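You operate a simulated robot arm through the tools that you are given. There is no shell and no other tool.

Carry out the task below with a simulated two-armed robot. There is one attempt and no reset: what you move stays moved.

JOB
Tension the belt to the card's pull, lock it and check it.
Fine: the gauge button shows the pull; free the lock, turn the knob, lock it, then press the button once more.
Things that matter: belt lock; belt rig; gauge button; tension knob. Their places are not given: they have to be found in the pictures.

Only the result counts: the job must be done as asked and must still hold three seconds after the hand-in. Knocking over, shifting, dropping, spilling or breaking anything else fails it.

ROBOT AND FRAMES
Two 6-joint arms with two-finger grippers on one trunk that stands fixed in place. Base frame: the origin is at the foot of the trunk, x ahead of it, y to its left, z up. Readings come in mm, degrees, newtons and seconds.
The left shoulder is at [70, 148, 1288], the right one opposite. With the tool pointing down near the work surface each hand reaches from about 540 to 640 mm from the base axis, measured 20 degrees to its own side. Payload 2.69 kg a hand.
The tool frame of a hand sits at the grasp point between the pads (the TCP): z along the fingers, y along the line on which they close. The tips reach 20 mm beyond it. The gripper opens to 100 mm; its body begins 63 mm behind the TCP.
Orientation is told as [roll, pitch, yaw] about the base's x, y, z axes, in that order, counted from this pose: with the fingers straight down and closing along the base's y, the tool's x points along the base's -x, its y along +y and its z along -z.

CONTROLS
- The arms move only by the tool step_arm. It takes "left_plan", "right_plan" or both (then of equal length, played together; a hand with none holds still); each is a list of rows, each a list of 3 entries, a list of its own where there are three numbers: the gripper command, from -1 (fully open) to 1 (shut), values between in proportion, then the shift along the tool's x, y, z in mm, then the turn, a rotation vector about the tool's x, y, z in degrees. In form: [[grip, [dx, dy, dz], [rx, ry, rz]], ...]. A call has 1 to 20 rows; each row is the pose to reach, as a shift and turn from the pose commanded when the call began, along the tool's axes at that moment. Each row takes 0.2 s and may step no farther than 50 mm and 8.6 degrees from the row before; otherwise, or with a gripper value out of range, the whole call is refused. A pose out of reach is approached as far as the arm can. The call stops where the force on the tool passes 40 N (or 10 N more than at its start, if that is more) or the arm is blocked; 0.2 s more then pass. Each finger travels about 45 mm/s and halts on what it meets, pressing with about 44 N; the grip force reading is that of the motor and also rises with nothing between the fingers. The clock runs only during rows and for 0.2 s after the last one: add rows that repeat a pose to give the fingers time. The reply holds the time, the measured pose of the TCP, the force on the tool along the base axes, the opening and the grip force, in the units named above and with some noise, with the torque about the TCP (base axes, N m) and any sound that the robot's microphone picked up.
- Cameras (640 x 400 px; columns grow to the right, rows downward): "scene" is now at [132, 19.4, 1513.2]; the picture's right is [0.36, -0.93, 0.00], its down [-0.53, -0.20, -0.82] and it looks along [0.77, 0.29, -0.57] (base axes); focal length 274 px, centre (320, 200). "left" rides on the left gripper at [70, 19, -99] in its tool frame; the picture's right is [-0.26, 0.97, 0.00], its down [-0.75, -0.20, -0.63] and it looks along [-0.61, -0.16, 0.78] (tool axes); focal length 230 px, centre (320, 200). "right" rides on the right gripper at [70, -19, -99] in its tool frame; the picture's right is [0.26, 0.97, 0.00], its down [-0.75, 0.20, -0.63] and it looks along [-0.61, 0.16, 0.78] (tool axes); focal length 230 px, centre (320, 200).
- grab_frame(camera): a new picture of that camera. The clock stands still meanwhile.
- lift_body(by): slides the trunk up (or, below 0, down) by that many mm; the arms and the scene camera ride with it, the base frame stays. It gives what a move gives, with no picture.
- aim_head(pan, tilt): turns the head with the scene camera to pan (to the left, within 86 degrees either way) and tilt (down, from -29 to 69), counted from straight ahead of the robot. It gives what a move gives.
- probe_pixels(camera, pixels): for up to 12 pixels [column, row] of the newest picture of that camera ("zoom" is the newest enlarged one), the place [x, y, z] in the base frame of the surface seen there, good to about 2 mm, but the place of the scene camera against the robot may be out by one fixed shift of up to 18 mm in any direction. The clock stands still meanwhile.
- enlarge(camera, box): a new picture of the part [left, top, right, bottom] of that camera's present view, enlarged. The clock stands still meanwhile.
- hand_in(): hands the job in; it is judged then, once.

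Leave the grippers open and the arms clear of the work at the hand-in unless told otherwise.

The tools are called after ">>>" by a JSON object that holds its "api" and its "payload". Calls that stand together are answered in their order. step_arm: Moves the arms, as the interface text tells. Its arguments: {"type":"object","properties":{"left_plan":{"type":"array"},"right_plan":{"type":"array"}},"required":[]} The other tools are called the same way: lift_body (by) moves the trunk up or down; aim_head (pan, tilt) turns the head that bears the scene camera; grab_frame (camera) takes a picture; probe_pixels (camera, pixels) gives the place of the surface under pixels of a picture; enlarge (camera, box) takes an enlarged picture of a part of a camera's view; hand_in () hands the job in.

At the start:

```text
time_s: 0.0
left_tool_pos: [259.1, 278.7, 1311.6]
left_orientation: [0.0, -0.1, 0.0]
left_force: [0.4, -0.8, -0.8]
left_ft_torque: [0.01, -0.01, 0.01]
left_gripper_width: 99.9
left_finger_force: 0.1
right_tool_pos: [528.2, 0.2, 1314.7]
right_orientation: [-0.1, 0.0, 0.0]
right_force: [0.3, 0.5, -0.2]
right_ft_torque: [-0.01, -0.01, 0.0]
right_gripper_width: 99.9
right_finger_force: 0.1
trunk travel left (down, up): [-845.0, 95.0]
head pan, tilt (commanded): [20.9, 34.4]
```

scene: 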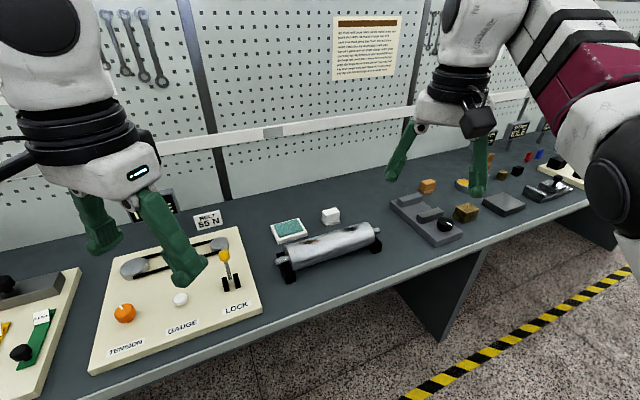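
right: 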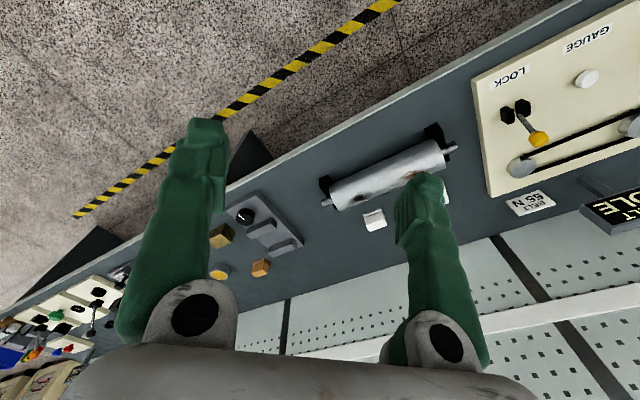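
left: 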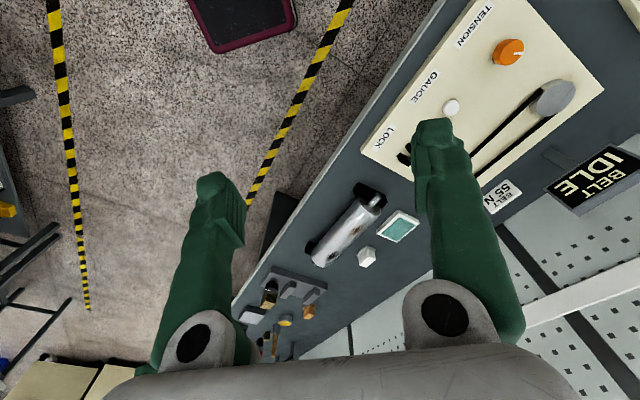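

I see the belt rig in the scene picture: an orange tension knob near (124,313), a white gauge button near (180,299), a lock lever near (228,270), and a card "BELT 55 N" near (208,219). I'll enlarge the rig and the wall notice to read them.

>>> {"api": "enlarge", "payload": {"camera": "scene", "box": [80, 190, 280, 380]}}

>>> {"api": "enlarge", "payload": {"camera": "scene", "box": [325, 10, 405, 85]}}

>>> {"api": "enlarge", "payload": {"camera": "left", "box": [340, 0, 640, 230]}}

```text
2.11 times, centred on (180, 285) of scene
```

zoom: 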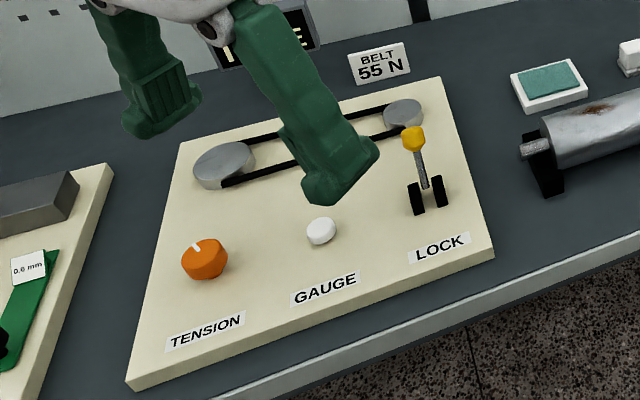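

```text
5.33 times, centred on (365, 48) of scene
```

zoom: 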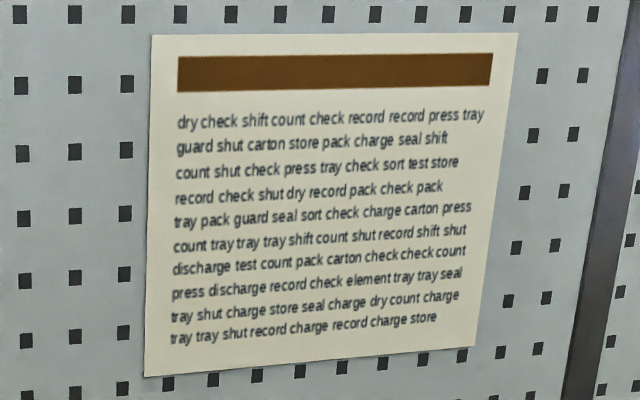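

```text
1.74 times, centred on (490, 115) of left
```

zoom: 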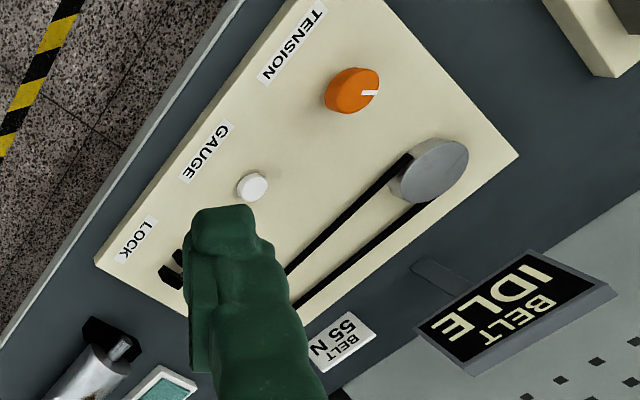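

The card says BELT 55 N, the display behind says BELT IDLE, and the wall notice is just filler text. Next I'll probe the knob (zoom 350,90), button (252,187), labels and board corners through the left wrist camera zoom.

>>> {"api": "probe_pixels", "payload": {"camera": "zoom", "pixels": [[345, 88], [370, 93], [252, 185], [177, 262], [166, 278], [430, 170], [518, 155], [96, 262], [345, 345], [520, 310], [290, 45], [330, 140]]}}

>>> {"api": "probe_pixels", "payload": {"camera": "scene", "pixels": [[122, 310], [126, 322], [181, 298], [225, 256], [228, 268], [233, 281], [224, 285], [240, 282], [160, 330], [262, 311], [90, 372], [230, 228]]}}

```text
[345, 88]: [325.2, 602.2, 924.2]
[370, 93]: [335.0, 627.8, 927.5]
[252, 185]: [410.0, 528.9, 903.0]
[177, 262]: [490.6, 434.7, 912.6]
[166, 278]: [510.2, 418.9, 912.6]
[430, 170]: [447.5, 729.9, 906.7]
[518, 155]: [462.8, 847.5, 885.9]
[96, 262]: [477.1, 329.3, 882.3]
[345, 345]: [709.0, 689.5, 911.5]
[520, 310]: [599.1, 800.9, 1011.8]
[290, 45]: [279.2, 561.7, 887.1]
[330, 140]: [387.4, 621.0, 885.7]
```

```text
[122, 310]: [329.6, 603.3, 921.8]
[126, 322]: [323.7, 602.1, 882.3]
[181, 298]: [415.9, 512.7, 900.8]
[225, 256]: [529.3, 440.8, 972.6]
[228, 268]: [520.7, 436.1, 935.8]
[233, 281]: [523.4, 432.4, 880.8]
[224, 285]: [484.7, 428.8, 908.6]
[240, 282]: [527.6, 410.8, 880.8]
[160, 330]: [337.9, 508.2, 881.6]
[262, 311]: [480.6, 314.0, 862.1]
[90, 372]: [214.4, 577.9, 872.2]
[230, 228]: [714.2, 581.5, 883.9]
```

From the left camera: plate surface about z 886, knob near (328,607,925), button near (410,529,903), lever between two posts near (505,425). The board is turned about 45° from the base axes. I'll move the left hand up over the front of the rig, yawed +45° to line up with the board, and look closer from there.

>>> {"api": "step_arm", "payload": {"left_plan": [[-1, [-7, 20, 18], [0, 0, -7.5]], [-1, [-14, 40, 37], [0, 0, -15]], [-1, [-20, 60, 55], [0, 0, -22.5]], [-1, [-27, 80, 74], [0, 0, -30]], [-1, [-34, 100, 92], [0, 0, -37.5]], [-1, [-41, 121, 111], [0, 0, -45]]]}}

>>> {"api": "aim_head", "payload": {"pan": 52, "tilt": 40}}

>>> {"api": "grab_frame", "payload": {"camera": "scene"}}

>>> {"api": "grab_frame", "payload": {"camera": "left"}}

```text
time_s: 1.4
left_tool_pos: [316.2, 386.7, 1202.5]
left_orientation: [-0.1, 0.1, 45.3]
left_force: [-0.7, -0.7, 0.1]
left_ft_torque: [-0.03, -0.01, 0.03]
left_gripper_width: 99.9
left_finger_force: 0.0
left hand out of reach, approached as far as the arm can: row 4, 5, 6
right_tool_pos: [527.9, 2.0, 1314.6]
right_orientation: [-0.1, 0.0, 0.1]
right_force: [0.9, -0.2, 1.1]
right_ft_torque: [0.0, 0.01, 0.0]
right_gripper_width: 99.8
right_finger_force: 0.0
trunk travel left (down, up): [-845.0, 95.0]
head pan, tilt (commanded): [20.9, 34.4]
```

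```text
time_s: 2.4
left_tool_pos: [313.6, 384.5, 1204.0]
left_orientation: [0.1, 0.0, 45.0]
left_force: [-0.9, 0.0, 0.1]
left_ft_torque: [0.02, -0.01, -0.01]
left_gripper_width: 99.9
left_finger_force: 0.0
right_tool_pos: [527.1, 0.3, 1313.6]
right_orientation: [-0.1, -0.1, -0.1]
right_force: [0.2, 0.3, -0.4]
right_ft_torque: [0.02, 0.01, -0.05]
right_gripper_width: 99.9
right_finger_force: 0.2
trunk travel left (down, up): [-845.0, 95.0]
head pan, tilt (commanded): [52.0, 40.0]
```

```text
taken
```

scene: 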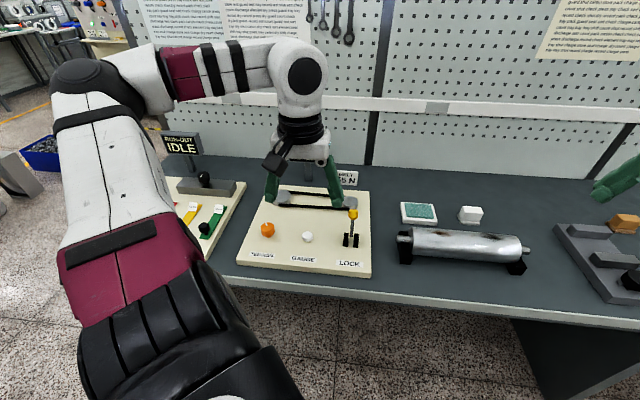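

```text
taken
```

left: 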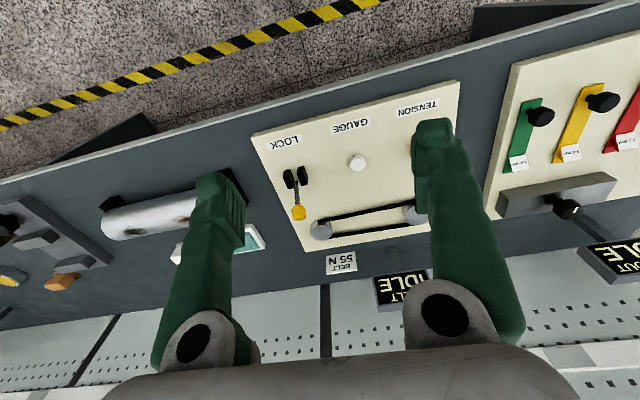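

The board lines up with the hand now. Some rows were reported out of reach, so I'll test the reach by moving towards above the button (about (410,525,1140)).

>>> {"api": "step_arm", "payload": {"left_plan": [[-1, [-33, 4, 12], [0, 0, 0]], [-1, [-66, 8, 24], [0, 0, 0]], [-1, [-99, 12, 36], [0, 0, 0]], [-1, [-132, 16, 48], [0, 0, 0]], [-1, [-163, 21, 60], [0, 0, 0]]]}}

>>> {"api": "grab_frame", "payload": {"camera": "left"}}

>>> {"api": "grab_frame", "payload": {"camera": "scene"}}

```text
time_s: 3.6
left_tool_pos: [413.8, 514.0, 1143.6]
left_orientation: [0.0, -0.1, 44.9]
left_force: [0.1, 0.1, 1.4]
left_ft_torque: [-0.04, -0.02, -0.01]
left_gripper_width: 100.1
left_finger_force: 0.0
right_tool_pos: [528.9, 1.6, 1313.2]
right_orientation: [-0.1, 0.1, -0.1]
right_force: [0.2, -0.3, 0.0]
right_ft_torque: [-0.01, 0.04, -0.02]
right_gripper_width: 100.2
right_finger_force: 0.0
trunk travel left (down, up): [-845.0, 95.0]
head pan, tilt (commanded): [52.0, 40.0]
```

```text
taken
```

left: 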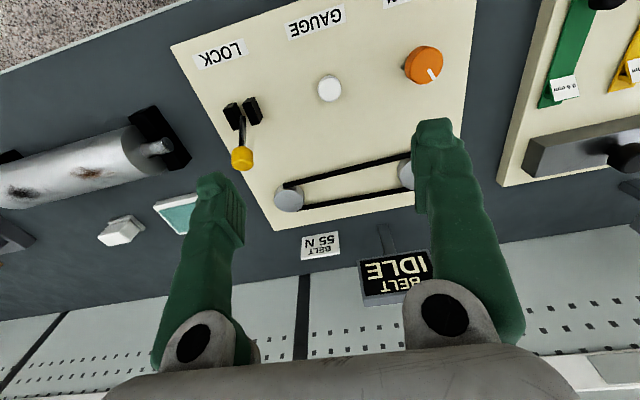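

```text
taken
```

scene: 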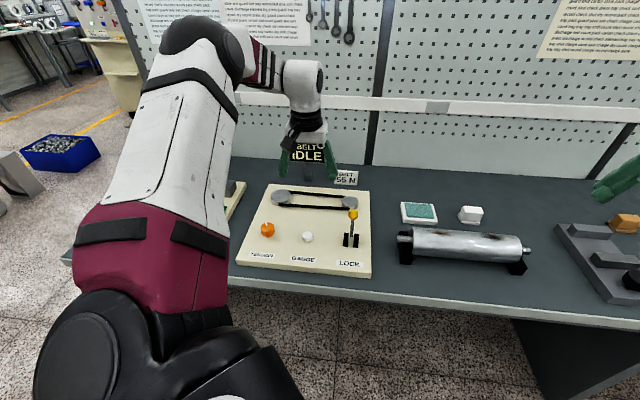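

It reached (414,514,1144), so the earlier limit was only the near side. The whole rig is in the left camera now. I'll enlarge it and probe the details.

>>> {"api": "enlarge", "payload": {"camera": "left", "box": [170, 20, 470, 210]}}

>>> {"api": "enlarge", "payload": {"camera": "scene", "box": [230, 130, 390, 285]}}

```text
2.11 times, centred on (320, 115) of left
```

zoom: 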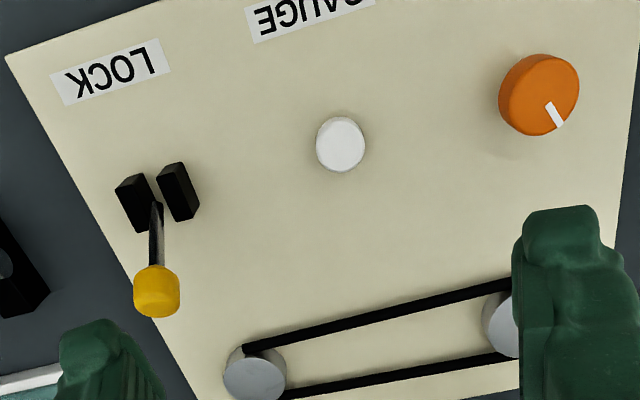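

```text
2.58 times, centred on (310, 208) of scene
```

zoom: 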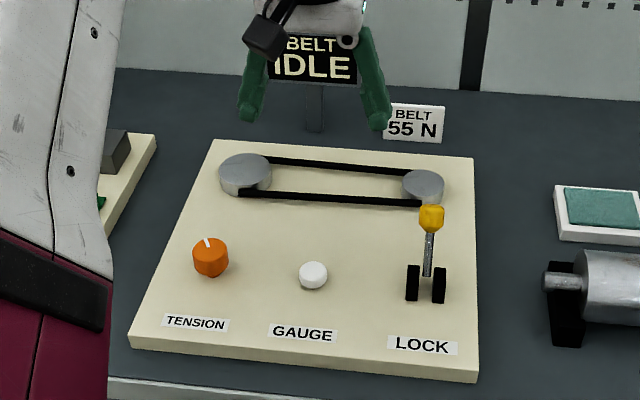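

Now I'll probe the knob, button, lever ball, rod and posts in the left picture, and the same points in the scene zoom.

>>> {"api": "probe_pixels", "payload": {"camera": "left", "pixels": [[416, 60], [431, 75], [408, 60], [438, 62], [330, 85], [330, 95], [243, 152], [243, 160], [242, 135], [231, 110], [253, 104], [300, 120]]}}

>>> {"api": "probe_pixels", "payload": {"camera": "zoom", "pixels": [[207, 243], [197, 258], [224, 258], [313, 268], [313, 280], [432, 210], [430, 225], [429, 245], [427, 270], [412, 270], [439, 272], [313, 230]]}}

```text
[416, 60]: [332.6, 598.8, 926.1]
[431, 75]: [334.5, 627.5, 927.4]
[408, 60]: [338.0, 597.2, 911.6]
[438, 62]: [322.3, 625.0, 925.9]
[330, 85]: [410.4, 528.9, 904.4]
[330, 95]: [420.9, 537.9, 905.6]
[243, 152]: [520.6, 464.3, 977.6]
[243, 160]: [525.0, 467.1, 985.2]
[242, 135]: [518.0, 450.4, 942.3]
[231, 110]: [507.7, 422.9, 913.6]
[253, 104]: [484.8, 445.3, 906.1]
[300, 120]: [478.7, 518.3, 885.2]
```

```text
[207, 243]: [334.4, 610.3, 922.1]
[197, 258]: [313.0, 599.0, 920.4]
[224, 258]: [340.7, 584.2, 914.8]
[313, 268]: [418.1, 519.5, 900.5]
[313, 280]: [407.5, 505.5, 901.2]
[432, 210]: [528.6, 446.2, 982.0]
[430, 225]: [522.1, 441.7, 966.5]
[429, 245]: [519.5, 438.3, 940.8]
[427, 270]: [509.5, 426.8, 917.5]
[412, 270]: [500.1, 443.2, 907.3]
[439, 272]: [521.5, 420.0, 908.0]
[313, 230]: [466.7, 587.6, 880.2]
```

The left camera (the more trustworthy one) gives the button at about (414,532,905), the knob near (328,612,927), the lever ball near (524,466,985) and its posts near (485–507,423–445). I'll shut the left gripper and come down above the button to z≈1000.

>>> {"api": "step_arm", "payload": {"left_plan": [[0.0, [-3, 3, 36], [0, 0, 0]], [0.5, [-6, 6, 72], [0, 0, 0]], [1, [-9, 9, 108], [0, 0, 0]], [1, [-12.7, 12.7, 144], [0, 0, 0]], [1, [-12.7, 12.7, 144], [0, 0, 0]], [1, [-12.7, 12.7, 144], [0, 0, 0]]]}}

>>> {"api": "grab_frame", "payload": {"camera": "left"}}

>>> {"api": "grab_frame", "payload": {"camera": "scene"}}

```text
time_s: 5.0
left_tool_pos: [402.0, 476.1, 1045.7]
left_orientation: [0.4, -0.1, 45.4]
left_force: [0.2, 0.1, -0.2]
left_ft_torque: [-0.04, 0.0, -0.03]
left_gripper_width: 0.0
left_finger_force: 16.3
left hand out of reach, approached as far as the arm can: row 1, 2, 3, 4, 5, 6
right_tool_pos: [527.8, 0.3, 1313.8]
right_orientation: [0.0, 0.0, 0.0]
right_force: [0.7, -0.5, -0.4]
right_ft_torque: [0.02, -0.01, -0.04]
right_gripper_width: 100.3
right_finger_force: 0.1
trunk travel left (down, up): [-845.0, 95.0]
head pan, tilt (commanded): [52.0, 40.0]
```

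```text
taken
```

left: 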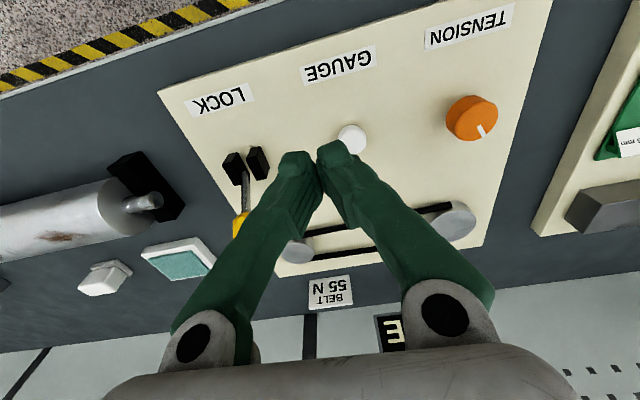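

```text
taken
```

scene: 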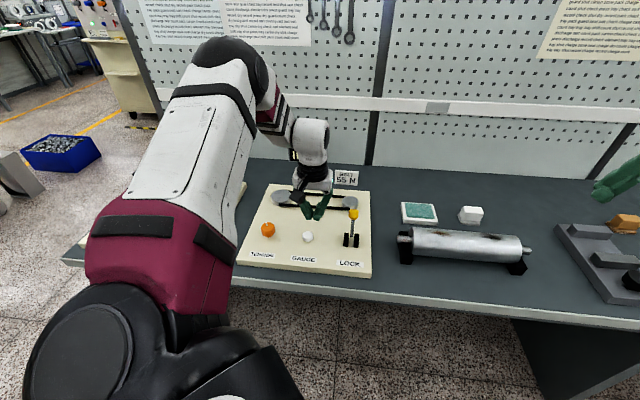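

At z≈1045 the arm couldn't go lower over the button at this trunk height. I'll raise the hand, then lower the trunk so the arm has more reach; nothing stands under either hand at that height.

>>> {"api": "step_arm", "payload": {"left_plan": [[1, [0, 0, -40], [0, 0, 0]], [1, [0, 0, -80], [0, 0, 0]], [1, [0, 0, -120], [0, 0, 0]], [1, [-10, 5, -140], [0, 0, 0]]]}}

>>> {"api": "lift_body", "payload": {"by": -150}}

>>> {"api": "grab_frame", "payload": {"camera": "left"}}

>>> {"api": "grab_frame", "payload": {"camera": "scene"}}

```text
time_s: 6.0
left_tool_pos: [405.4, 488.9, 1186.5]
left_orientation: [-0.1, 0.1, 45.0]
left_force: [-0.4, 0.1, -0.4]
left_ft_torque: [0.0, -0.02, -0.02]
left_gripper_width: 0.0
left_finger_force: 29.8
right_tool_pos: [528.1, 0.5, 1313.7]
right_orientation: [0.0, 0.0, 0.0]
right_force: [-0.7, 0.4, 0.1]
right_ft_torque: [0.0, 0.0, 0.0]
right_gripper_width: 100.0
right_finger_force: 0.1
trunk travel left (down, up): [-845.0, 95.0]
head pan, tilt (commanded): [52.0, 40.0]
```

```text
time_s: 7.7
left_tool_pos: [405.3, 487.9, 1036.3]
left_orientation: [0.0, 0.0, 45.1]
left_force: [0.8, -0.6, -0.1]
left_ft_torque: [-0.04, 0.01, -0.03]
left_gripper_width: 0.0
left_finger_force: 29.6
right_tool_pos: [526.5, 0.4, 1164.2]
right_orientation: [0.0, -0.1, 0.1]
right_force: [-1.3, 0.2, 0.1]
right_ft_torque: [-0.01, 0.01, 0.0]
right_gripper_width: 100.0
right_finger_force: 0.1
trunk travel left (down, up): [-695.0, 245.0]
head pan, tilt (commanded): [52.0, 40.0]
```

```text
taken
```

left: 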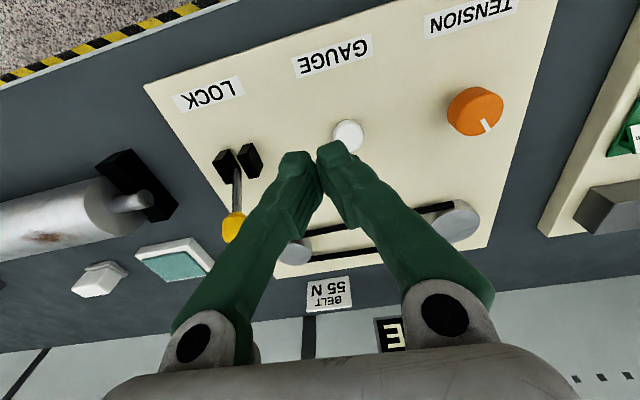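

```text
taken
```

scene: 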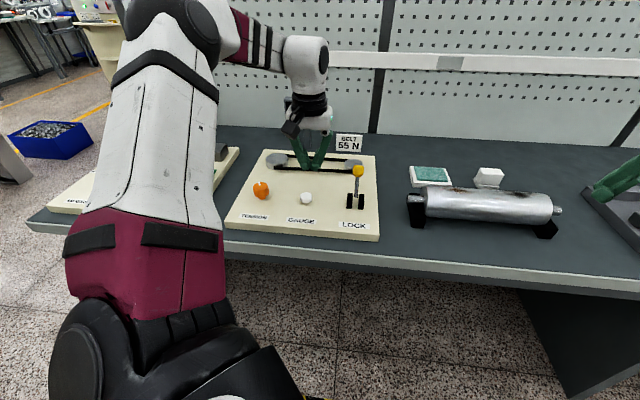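

The hand now rides at z≈1036 with room below. I'll probe the button (348,134), knob (475,110) and lever in this closer left picture for better positions.

>>> {"api": "enlarge", "payload": {"camera": "left", "box": [200, 70, 520, 270]}}

>>> {"api": "probe_pixels", "payload": {"camera": "left", "pixels": [[336, 134], [348, 124], [348, 134], [358, 134], [348, 142], [456, 108], [475, 97], [472, 108], [486, 126], [494, 104], [233, 222], [238, 195]]}}

```text
2.00 times, centred on (360, 170) of left
```

zoom: 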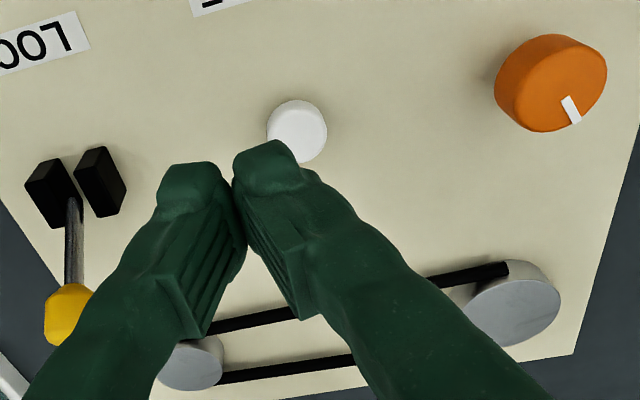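

```text
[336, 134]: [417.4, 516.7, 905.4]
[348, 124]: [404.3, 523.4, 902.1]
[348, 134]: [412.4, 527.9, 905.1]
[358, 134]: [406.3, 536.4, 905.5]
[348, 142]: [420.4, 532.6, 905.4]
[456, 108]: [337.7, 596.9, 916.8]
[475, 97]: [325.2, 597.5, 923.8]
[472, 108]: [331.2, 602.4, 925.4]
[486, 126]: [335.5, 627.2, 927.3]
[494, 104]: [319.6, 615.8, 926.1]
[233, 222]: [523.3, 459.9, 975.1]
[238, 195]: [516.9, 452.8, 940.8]
```

Button centre is about (414,531), top z 905. I'll bring the shut fingertips above it to TCP z≈950.

>>> {"api": "step_arm", "payload": {"left_plan": [[1, [-12, 8, 20], [0, 0, 0]], [1, [-24, 16, 40], [0, 0, 0]], [1, [-36.6, 24.3, 60], [0, 0, 0]], [1, [-36.6, 24.3, 75], [0, 0, 0]], [1, [-36.6, 24.3, 86], [0, 0, 0]], [1, [-36.6, 24.3, 86], [0, 0, 0]]]}}

>>> {"api": "grab_frame", "payload": {"camera": "left"}}

>>> {"api": "grab_frame", "payload": {"camera": "scene"}}

```text
time_s: 9.1
left_tool_pos: [399.5, 513.0, 958.8]
left_orientation: [0.1, -0.1, 45.1]
left_force: [0.9, 0.4, -0.2]
left_ft_torque: [0.0, -0.04, -0.01]
left_gripper_width: 0.1
left_finger_force: 29.7
left hand out of reach, approached as far as the arm can: row 3, 4, 5, 6
right_tool_pos: [526.3, 0.6, 1163.3]
right_orientation: [0.0, 0.0, 0.0]
right_force: [0.2, 0.2, -0.2]
right_ft_torque: [-0.01, -0.02, 0.0]
right_gripper_width: 100.1
right_finger_force: 0.1
trunk travel left (down, up): [-695.0, 245.0]
head pan, tilt (commanded): [52.0, 40.0]
```

```text
taken
```

left: 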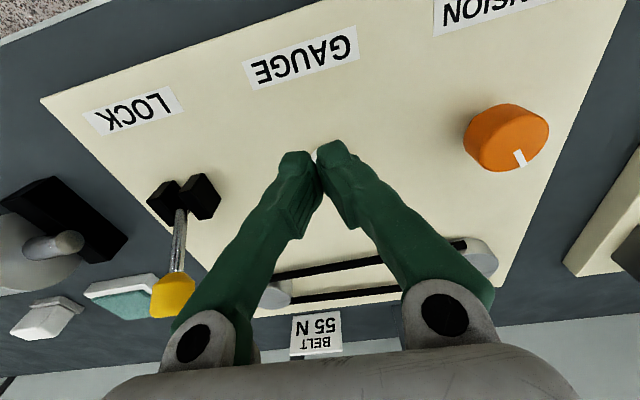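

```text
taken
```

scene: 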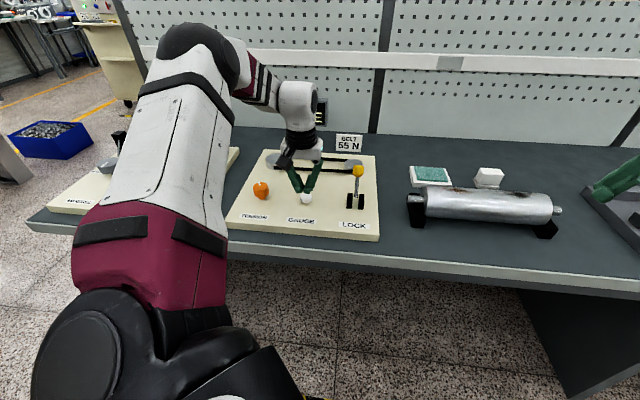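

The left hand stopped at (399,513,959), still about 20 mm short. I'll lower the trunk a bit more: first raise the left hand 100 mm and draw the right hand back and up, out of the way, then lower by 80 mm.

>>> {"api": "step_arm", "payload": {"left_plan": [[1, [0, 0, -25], [0, 0, 0]], [1, [0, 0, -50], [0, 0, 0]], [1, [0, 0, -75], [0, 0, 0]], [1, [0, 0, -100], [0, 0, 0]], [1, [0, 0, -110], [0, 0, 0]]], "right_plan": [[-1, [20, -20, -20], [0, 0, 0]], [-1, [50, -40, -40], [0, 0, 0]], [-1, [80, -60, -60], [0, 0, 0]], [-1, [115, -80, -80], [0, 0, 0]], [-1, [150, -100, -100], [0, 0, 0]]]}}

>>> {"api": "lift_body", "payload": {"by": -80}}

```text
time_s: 10.3
left_tool_pos: [400.8, 512.4, 1070.5]
left_orientation: [0.0, 0.0, 45.0]
left_force: [-0.4, -1.1, 1.3]
left_ft_torque: [0.01, 0.0, 0.01]
left_gripper_width: 0.0
left_finger_force: 29.3
right_tool_pos: [525.8, -3.8, 1171.2]
right_orientation: [0.0, 0.0, -0.1]
right_force: [0.6, -0.3, 0.3]
right_ft_torque: [-0.03, -0.04, -0.02]
right_gripper_width: 100.0
right_finger_force: 0.1
right hand out of reach, approached as far as the arm can: row 1, 2, 3, 4, 5
trunk travel left (down, up): [-695.0, 245.0]
head pan, tilt (commanded): [52.0, 40.0]
```

```text
time_s: 11.5
left_tool_pos: [400.2, 512.3, 989.9]
left_orientation: [0.0, 0.0, 45.0]
left_force: [0.0, -1.2, 0.3]
left_ft_torque: [-0.03, -0.02, -0.02]
left_gripper_width: 0.0
left_finger_force: 30.3
right_tool_pos: [524.0, -3.7, 1092.7]
right_orientation: [0.0, 0.0, 0.0]
right_force: [-0.5, 0.1, 0.6]
right_ft_torque: [0.0, -0.01, 0.0]
right_gripper_width: 100.1
right_finger_force: 0.1
trunk travel left (down, up): [-615.0, 325.0]
head pan, tilt (commanded): [52.0, 40.0]
```

The right hand barely moved but is at z≈1093, clear. Now try the button approach again with the left hand: towards (414,531,945).

>>> {"api": "step_arm", "payload": {"left_plan": [[1, [-12, 2, 10], [0, 0, 0]], [1, [-23.3, 3.5, 20], [0, 0, 0]], [1, [-23.3, 3.5, 32], [0, 0, 0]], [1, [-23.3, 3.5, 43], [0, 0, 0]], [1, [-23.3, 3.5, 43], [0, 0, 0]]]}}

>>> {"api": "grab_frame", "payload": {"camera": "scene"}}

>>> {"api": "grab_frame", "payload": {"camera": "left"}}

```text
time_s: 12.7
left_tool_pos: [408.0, 522.7, 947.2]
left_orientation: [0.1, -0.1, 45.2]
left_force: [-0.9, -0.6, -0.7]
left_ft_torque: [0.0, -0.02, -0.03]
left_gripper_width: 0.1
left_finger_force: 29.7
left hand out of reach, approached as far as the arm can: row 2, 3, 4, 5
right_tool_pos: [525.0, -4.3, 1092.0]
right_orientation: [0.0, 0.0, -0.1]
right_force: [0.2, -0.3, 0.6]
right_ft_torque: [0.01, 0.01, -0.01]
right_gripper_width: 100.2
right_finger_force: 0.1
trunk travel left (down, up): [-615.0, 325.0]
head pan, tilt (commanded): [52.0, 40.0]
```

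```text
taken
```

scene: 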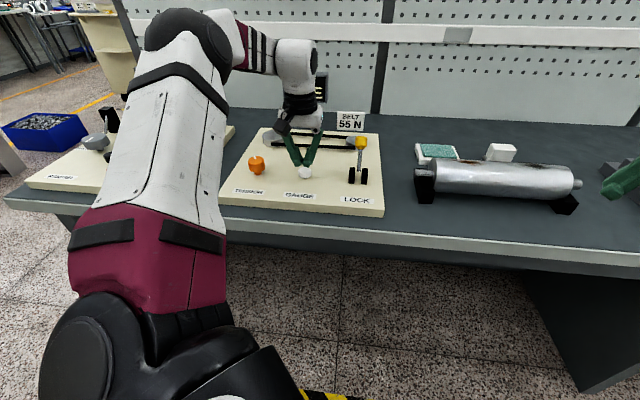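

```text
taken
```

left: 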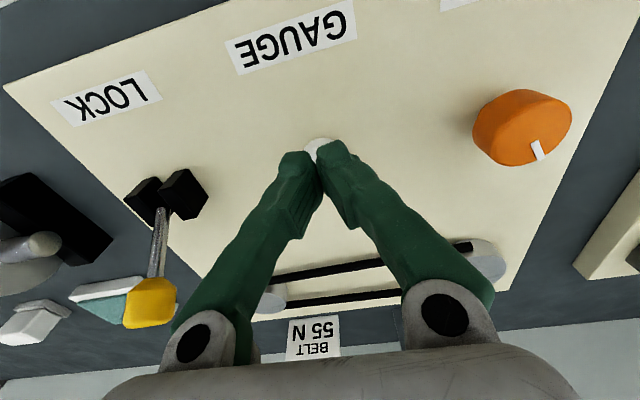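

With the tool straight down the arm ends about 12 mm short of the button. Tilting the fingers outward (turn about tool −y) pulls the wrist in, so I'll tilt 15° and move above (414,531,947).

>>> {"api": "step_arm", "payload": {"left_plan": [[1, [0, 0, 0], [0, -5, 0]], [1, [0, 0, 0], [0, -10, 0]], [1, [0, 0, 0], [0, -15, 0]], [1, [-5, 1, 0], [0, -15, 0]], [1, [-10.1, 1.6, 0], [0, -15, 0]], [1, [-10.1, 1.6, 0], [0, -15, 0]]]}}

>>> {"api": "grab_frame", "payload": {"camera": "left"}}

```text
time_s: 14.1
left_tool_pos: [412.7, 531.1, 947.8]
left_orientation: [0.1, -14.9, 45.0]
left_force: [-0.5, 0.7, 0.7]
left_ft_torque: [0.01, 0.01, 0.0]
left_gripper_width: 0.1
left_finger_force: 28.9
right_tool_pos: [525.7, -4.6, 1092.1]
right_orientation: [0.0, 0.0, 0.0]
right_force: [-0.8, 0.3, 0.0]
right_ft_torque: [0.0, -0.02, -0.01]
right_gripper_width: 100.2
right_finger_force: 0.1
trunk travel left (down, up): [-615.0, 325.0]
head pan, tilt (commanded): [52.0, 40.0]
```

```text
taken
```

left: 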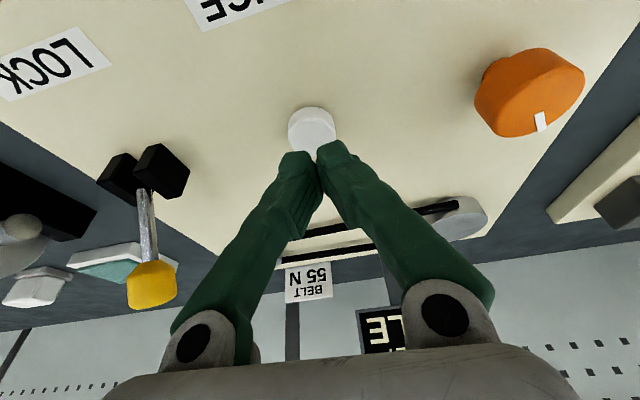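

The button shows at (312,125) just in line with the fingertips. I'll go straight down in small steps (down = 0.966 z + 0.259 x in tool axes) to press it.

>>> {"api": "step_arm", "payload": {"left_plan": [[1, [2.6, 0, 9.7], [0, 0, 0]], [1, [4.7, 0, 17.4], [0, 0, 0]], [1, [5.7, 0, 21.3], [0, 0, 0]], [1, [6.2, 0, 23.2], [0, 0, 0]], [1, [6.7, 0, 25.1], [0, 0, 0]]]}}

>>> {"api": "grab_frame", "payload": {"camera": "left"}}

>>> {"api": "grab_frame", "payload": {"camera": "scene"}}

```text
time_s: 15.3
left_tool_pos: [413.1, 530.0, 922.5]
left_orientation: [0.0, -15.0, 45.0]
left_force: [0.6, 0.2, -0.5]
left_ft_torque: [-0.03, -0.01, 0.0]
left_gripper_width: 0.0
left_finger_force: 30.1
right_tool_pos: [524.9, -4.4, 1092.7]
right_orientation: [0.0, 0.0, -0.1]
right_force: [0.2, 0.6, 0.1]
right_ft_torque: [0.02, 0.04, 0.0]
right_gripper_width: 100.1
right_finger_force: 0.1
trunk travel left (down, up): [-615.0, 325.0]
head pan, tilt (commanded): [52.0, 40.0]
```

```text
taken
```

left: 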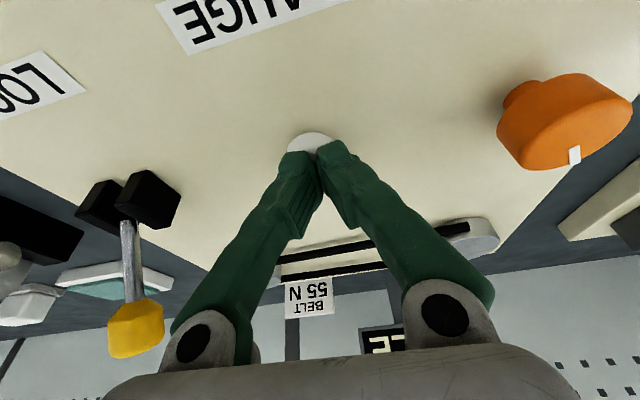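

```text
taken
```

scene: 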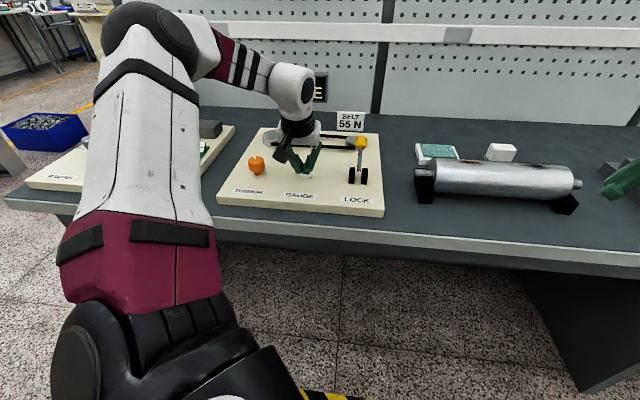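

No force yet at z≈922; the fingertips cover the outer half of the button. I'll shift 4 mm inward and continue down in 2 mm steps.

>>> {"api": "step_arm", "payload": {"left_plan": [[1, [3.9, 0, -1.0], [0, 0, 0]], [1, [4.4, 0, 0.9], [0, 0, 0]], [1, [4.9, 0, 2.9], [0, 0, 0]], [1, [5.5, 0, 4.8], [0, 0, 0]]]}}

>>> {"api": "grab_frame", "payload": {"camera": "left"}}

```text
time_s: 16.3
left_tool_pos: [409.1, 528.4, 916.3]
left_orientation: [-0.1, -15.0, 45.0]
left_force: [0.0, 1.0, 2.5]
left_ft_torque: [0.03, 0.0, 0.0]
left_gripper_width: 6.0
left_finger_force: 29.5
right_tool_pos: [524.7, -3.4, 1093.3]
right_orientation: [-0.1, 0.1, 0.0]
right_force: [-0.2, 0.9, 0.6]
right_ft_torque: [0.0, 0.01, -0.02]
right_gripper_width: 100.1
right_finger_force: 0.0
trunk travel left (down, up): [-615.0, 325.0]
head pan, tilt (commanded): [52.0, 40.0]
heard: click
```

```text
taken
```

left: 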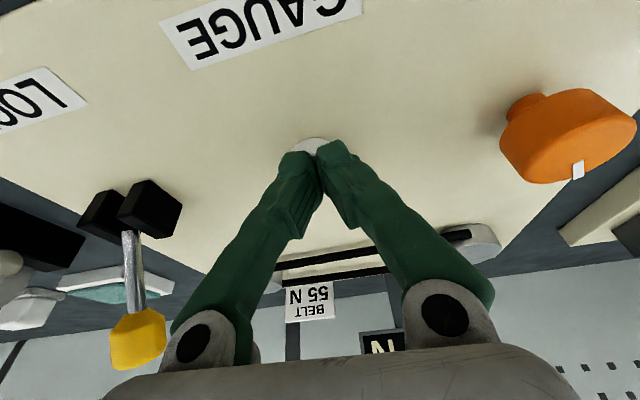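

I heard a click: the button is pressed and the display shows something ending in "N". I'll lift the hand back up and inward, then read the display.

>>> {"api": "step_arm", "payload": {"left_plan": [[1, [-7, 0, -25], [0, 0, 0]], [1, [0, 0, -50], [0, 0, 0]], [1, [10, 0, -75], [0, 0, 0]]]}}

>>> {"api": "grab_frame", "payload": {"camera": "left"}}

>>> {"api": "enlarge", "payload": {"camera": "scene", "box": [210, 40, 400, 220]}}

```text
time_s: 17.1
left_tool_pos: [387.9, 508.0, 986.8]
left_orientation: [0.0, -15.0, 45.1]
left_force: [0.7, 0.2, 0.8]
left_ft_torque: [0.02, -0.01, 0.02]
left_gripper_width: 0.0
left_finger_force: 29.3
right_tool_pos: [523.7, -4.6, 1093.0]
right_orientation: [-0.1, 0.0, 0.0]
right_force: [0.0, -0.6, -0.8]
right_ft_torque: [-0.01, -0.02, -0.02]
right_gripper_width: 100.0
right_finger_force: 0.1
trunk travel left (down, up): [-615.0, 325.0]
head pan, tilt (commanded): [52.0, 40.0]
```

```text
taken
```

left: 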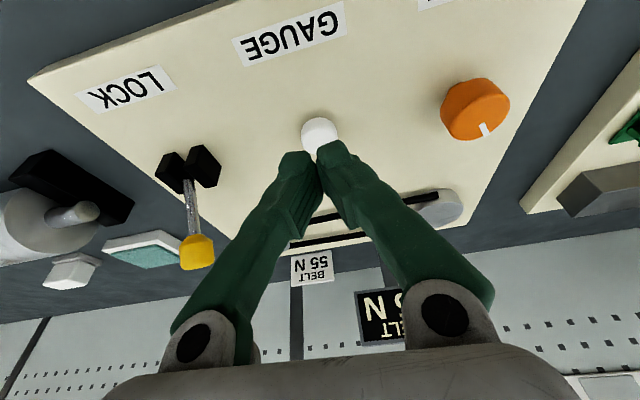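

```text
2.22 times, centred on (305, 130) of scene
```

zoom: 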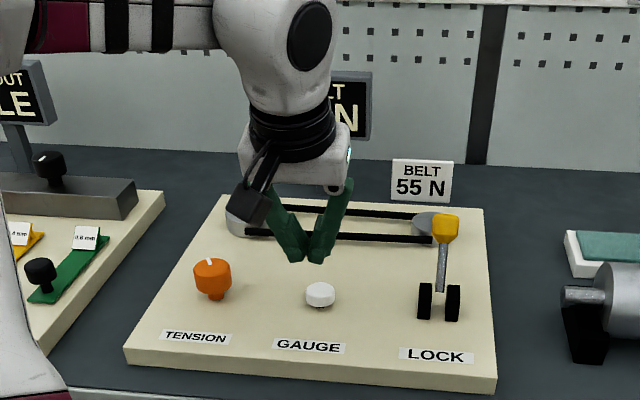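

The display is hidden behind the hand in both views. I'll open the fingers and slide 80 mm towards the knob side, so the display shows between the fingers.

>>> {"api": "step_arm", "payload": {"left_plan": [[0, [0, 25, -5], [0, 0, 0]], [-1, [0, 50, -10], [0, 0, 0]], [-1, [0, 80, -15], [0, 0, 0]], [-1, [0, 80, -15], [0, 0, 0]]]}}

>>> {"api": "grab_frame", "payload": {"camera": "left"}}

>>> {"api": "enlarge", "payload": {"camera": "scene", "box": [210, 40, 400, 220]}}

```text
time_s: 18.1
left_tool_pos: [367.8, 524.8, 1004.2]
left_orientation: [0.0, -14.9, 45.1]
left_force: [-0.2, 0.8, -1.1]
left_ft_torque: [0.01, -0.01, -0.02]
left_gripper_width: 86.6
left_finger_force: 0.0
left hand out of reach, approached as far as the arm can: row 2, 3, 4
right_tool_pos: [525.4, -4.1, 1092.0]
right_orientation: [-0.2, -0.1, 0.0]
right_force: [-0.4, 0.5, -0.7]
right_ft_torque: [-0.01, -0.04, 0.02]
right_gripper_width: 100.2
right_finger_force: 0.1
trunk travel left (down, up): [-615.0, 325.0]
head pan, tilt (commanded): [52.0, 40.0]
```

```text
taken
```

left: 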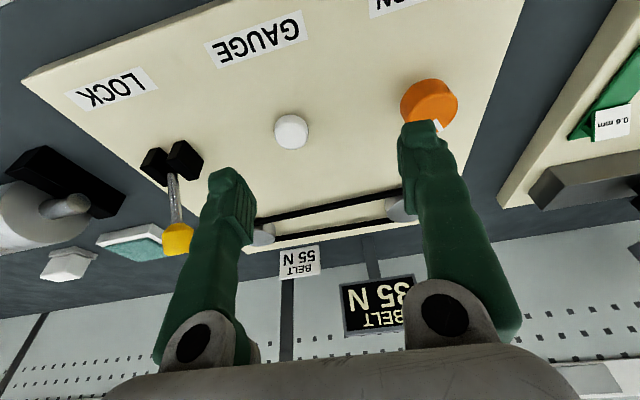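

```text
2.22 times, centred on (305, 130) of scene
```

zoom: 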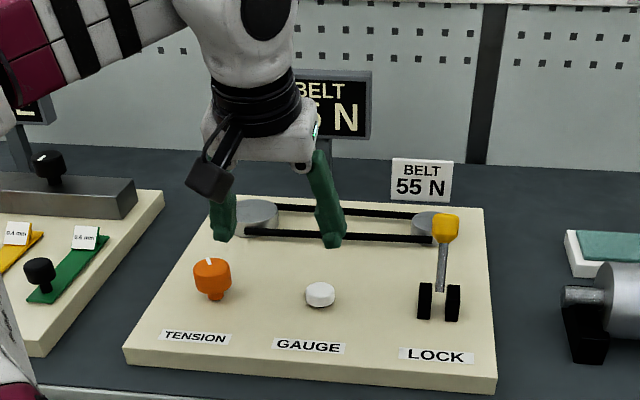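

The display reads something like "35 N". I'll enlarge it in both views to be sure.

>>> {"api": "enlarge", "payload": {"camera": "left", "box": [320, 260, 440, 345]}}

>>> {"api": "enlarge", "payload": {"camera": "left", "box": [370, 60, 490, 150]}}

```text
4.71 times, centred on (380, 302) of left
```

zoom: 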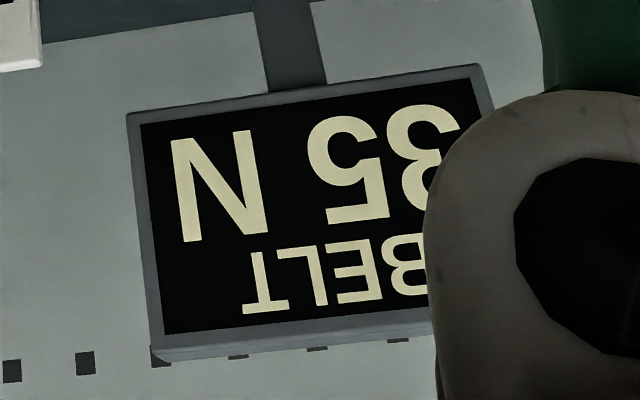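

```text
4.44 times, centred on (430, 105) of left
```

zoom: 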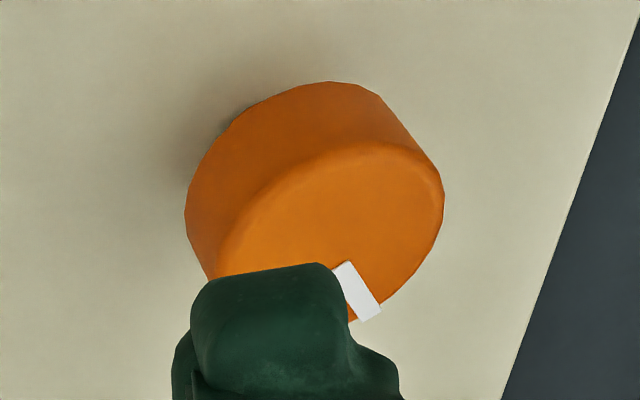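

The reading looks like 35 N (the first digit is partly hidden; I'll check again). Now to the lever: its ball is near (525,464,977), leaning away from the robot. I'll go up and across to about (470,420,1060), tilting the fingers to 35°, and then look.

>>> {"api": "step_arm", "payload": {"left_plan": [[-1, [-5, -10, -40], [0, 0, 0]], [-1, [-12, -52, -55], [0, -5, 0]], [-1, [-12, -99, -55], [0, -12, 0]], [-1, [-12, -146, -55], [0, -20, 0]], [-1, [-12, -146, -55], [0, -20, 0]]]}}

>>> {"api": "grab_frame", "payload": {"camera": "left"}}

>>> {"api": "enlarge", "payload": {"camera": "scene", "box": [210, 40, 400, 220]}}

```text
time_s: 19.3
left_tool_pos: [448.4, 438.6, 1059.1]
left_orientation: [-0.3, -35.0, 45.1]
left_force: [-0.2, -0.1, -0.6]
left_ft_torque: [0.0, 0.02, 0.02]
left_gripper_width: 99.9
left_finger_force: 0.0
left hand out of reach, approached as far as the arm can: row 4, 5
right_tool_pos: [524.6, -2.8, 1092.8]
right_orientation: [-0.1, 0.0, 0.1]
right_force: [0.1, -0.3, -0.2]
right_ft_torque: [-0.03, -0.01, 0.0]
right_gripper_width: 100.0
right_finger_force: 0.2
trunk travel left (down, up): [-615.0, 325.0]
head pan, tilt (commanded): [52.0, 40.0]
```

```text
taken
```

left: 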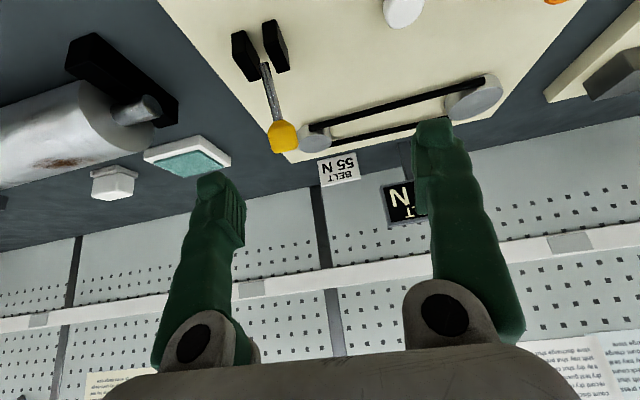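

```text
2.22 times, centred on (305, 130) of scene
```

zoom: 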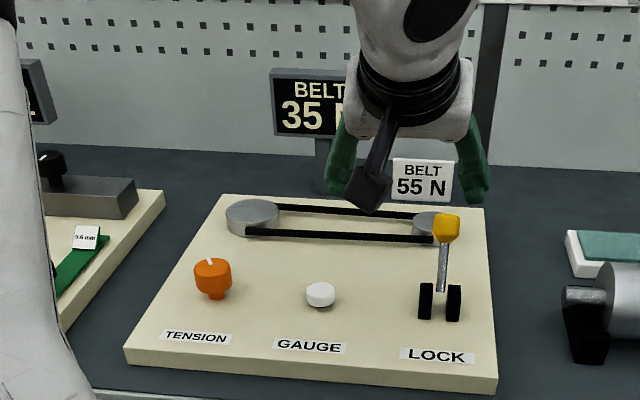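

The display clearly reads 35 N; the card asks 55 N. The hand stopped at (448,439,1059). I'll try going out and down towards the pre-grasp point (501,440,1026), with the ball between the open fingers.

>>> {"api": "step_arm", "payload": {"left_plan": [[-1, [-6, -9, 20], [0, 0, 0]], [-1, [-9, -20, 35], [0, 0, 0]], [-1, [-12.6, -36.5, 49], [0, 0, 0]], [-1, [-12.6, -36.5, 49], [0, 0, 0]]]}}

>>> {"api": "grab_frame", "payload": {"camera": "left"}}

>>> {"api": "grab_frame", "payload": {"camera": "scene"}}

```text
time_s: 20.3
left_tool_pos: [465.7, 458.1, 1030.8]
left_orientation: [-0.1, -35.0, 45.1]
left_force: [0.9, 0.2, -0.4]
left_ft_torque: [0.01, 0.0, -0.03]
left_gripper_width: 100.1
left_finger_force: 0.1
left hand out of reach, approached as far as the arm can: row 1, 2, 3, 4
right_tool_pos: [524.5, -4.4, 1092.0]
right_orientation: [0.1, 0.0, 0.0]
right_force: [0.5, -0.4, -1.1]
right_ft_torque: [-0.02, 0.02, -0.02]
right_gripper_width: 99.9
right_finger_force: 0.0
trunk travel left (down, up): [-615.0, 325.0]
head pan, tilt (commanded): [52.0, 40.0]
```

```text
taken
```

left: 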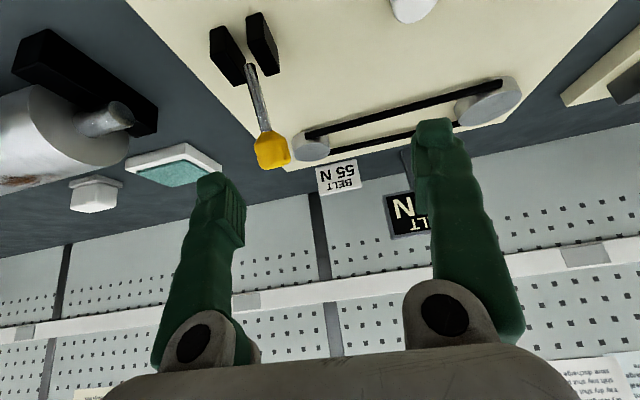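

```text
taken
```

scene: 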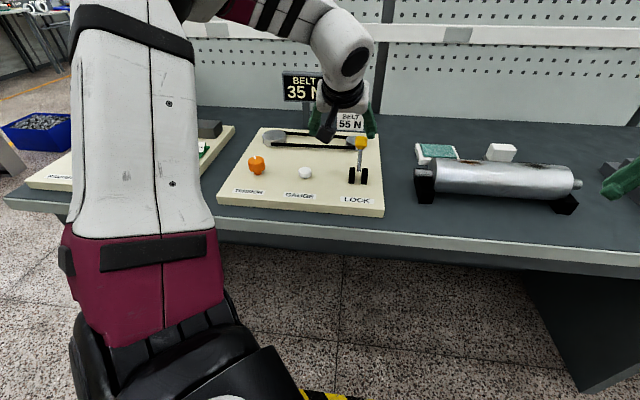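

The hand moves outward but won't go any further to the right with yaw 45°. I'll turn the yaw back by 25° (towards the arm's own direction) and then try moving right towards the lever.

>>> {"api": "step_arm", "payload": {"left_plan": [[-1, [0, 0, 0], [4.77, 0, 6.83]], [-1, [0, 0, 0], [9.55, 0, 13.65]], [-1, [0, 0, 0], [14.3, 0, 20.5]], [-1, [0, -10, 0], [14.3, 0, 20.5]], [-1, [0, -20, 0], [14.3, 0, 20.5]]]}}

>>> {"api": "grab_frame", "payload": {"camera": "left"}}

```text
time_s: 21.5
left_tool_pos: [482.1, 442.0, 1030.6]
left_orientation: [0.1, -35.1, 19.8]
left_force: [0.9, 0.0, -0.2]
left_ft_torque: [-0.02, 0.0, -0.01]
left_gripper_width: 100.2
left_finger_force: 0.1
right_tool_pos: [526.3, -5.6, 1091.3]
right_orientation: [0.0, 0.0, 0.0]
right_force: [-0.4, -0.7, -0.3]
right_ft_torque: [0.05, -0.02, 0.01]
right_gripper_width: 100.0
right_finger_force: 0.1
trunk travel left (down, up): [-615.0, 325.0]
head pan, tilt (commanded): [52.0, 40.0]
```

```text
taken
```

left: 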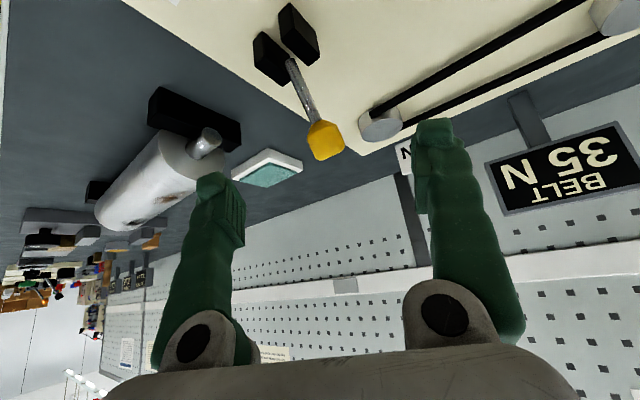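

That works: yaw 20° reaches the lever. The ball now sits at (325,140) between the open fingers. I'll probe it, the rod and the posts.

>>> {"api": "probe_pixels", "payload": {"camera": "left", "pixels": [[325, 128], [325, 140], [325, 152], [314, 140], [337, 140], [310, 100], [302, 85], [293, 62], [270, 45], [297, 25], [330, 157], [290, 80]]}}

>>> {"api": "enlarge", "payload": {"camera": "left", "box": [230, 0, 390, 180]}}

```text
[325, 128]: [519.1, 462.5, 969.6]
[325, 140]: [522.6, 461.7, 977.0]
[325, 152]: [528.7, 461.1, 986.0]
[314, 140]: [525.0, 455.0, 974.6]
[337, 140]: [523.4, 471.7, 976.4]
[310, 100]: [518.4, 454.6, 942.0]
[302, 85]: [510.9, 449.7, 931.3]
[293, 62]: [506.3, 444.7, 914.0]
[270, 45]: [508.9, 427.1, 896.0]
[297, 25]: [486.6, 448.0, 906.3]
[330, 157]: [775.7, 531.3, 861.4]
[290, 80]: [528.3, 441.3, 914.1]
```

```text
2.22 times, centred on (310, 90) of left
```

zoom: 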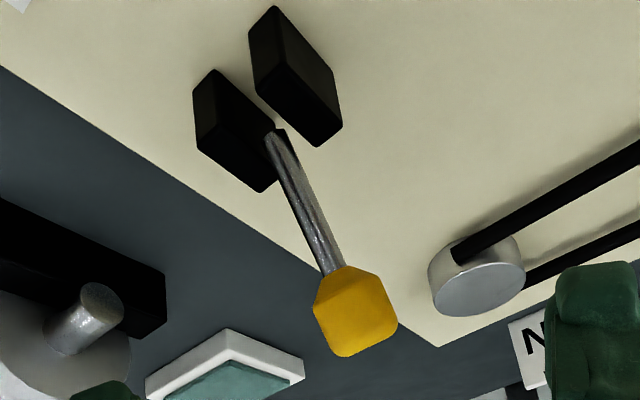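

The handle's front face is at about (523,462,977); the rod line puts its centre near (531,469,979). I'll move the open fingers onto it along the tool axis.

>>> {"api": "step_arm", "payload": {"left_plan": [[-1, [-8, 4, 15], [0, 0, 0]], [-1, [-15.7, 8.6, 32], [0, 0, 0]], [-1, [-15.7, 8.6, 50], [0, 0, 0]], [-1, [-15.7, 8.6, 64], [0, 0, 0]], [-1, [-15.7, 8.6, 72], [0, 0, 0]]]}}

>>> {"api": "grab_frame", "payload": {"camera": "left"}}

>>> {"api": "enlarge", "payload": {"camera": "scene", "box": [210, 40, 400, 220]}}

```text
time_s: 22.7
left_tool_pos: [511.7, 458.1, 979.9]
left_orientation: [0.2, -35.2, 20.2]
left_force: [-0.1, 0.2, -0.1]
left_ft_torque: [-0.01, 0.01, -0.03]
left_gripper_width: 100.0
left_finger_force: 0.0
left hand out of reach, approached as far as the arm can: row 3, 4, 5
right_tool_pos: [524.9, -3.6, 1092.4]
right_orientation: [0.1, 0.0, 0.1]
right_force: [0.1, -0.4, 0.2]
right_ft_torque: [0.0, -0.04, 0.02]
right_gripper_width: 100.0
right_finger_force: 0.1
trunk travel left (down, up): [-615.0, 325.0]
head pan, tilt (commanded): [52.0, 40.0]
```

```text
taken
```

left: 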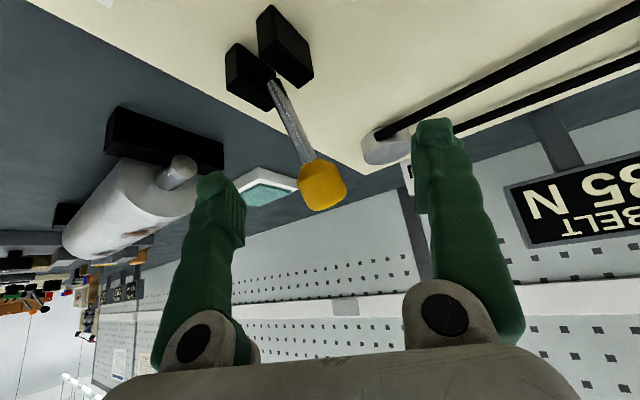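

```text
2.22 times, centred on (305, 130) of scene
```

zoom: 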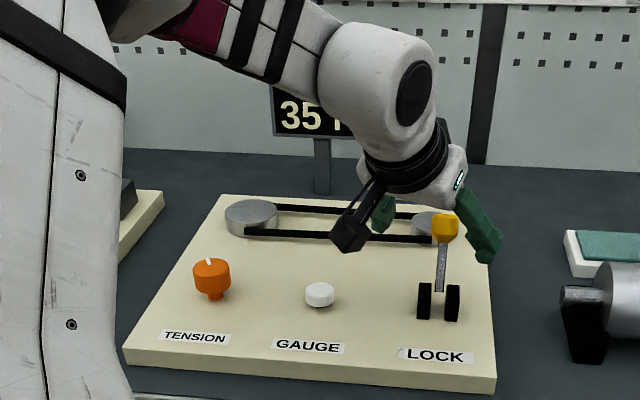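

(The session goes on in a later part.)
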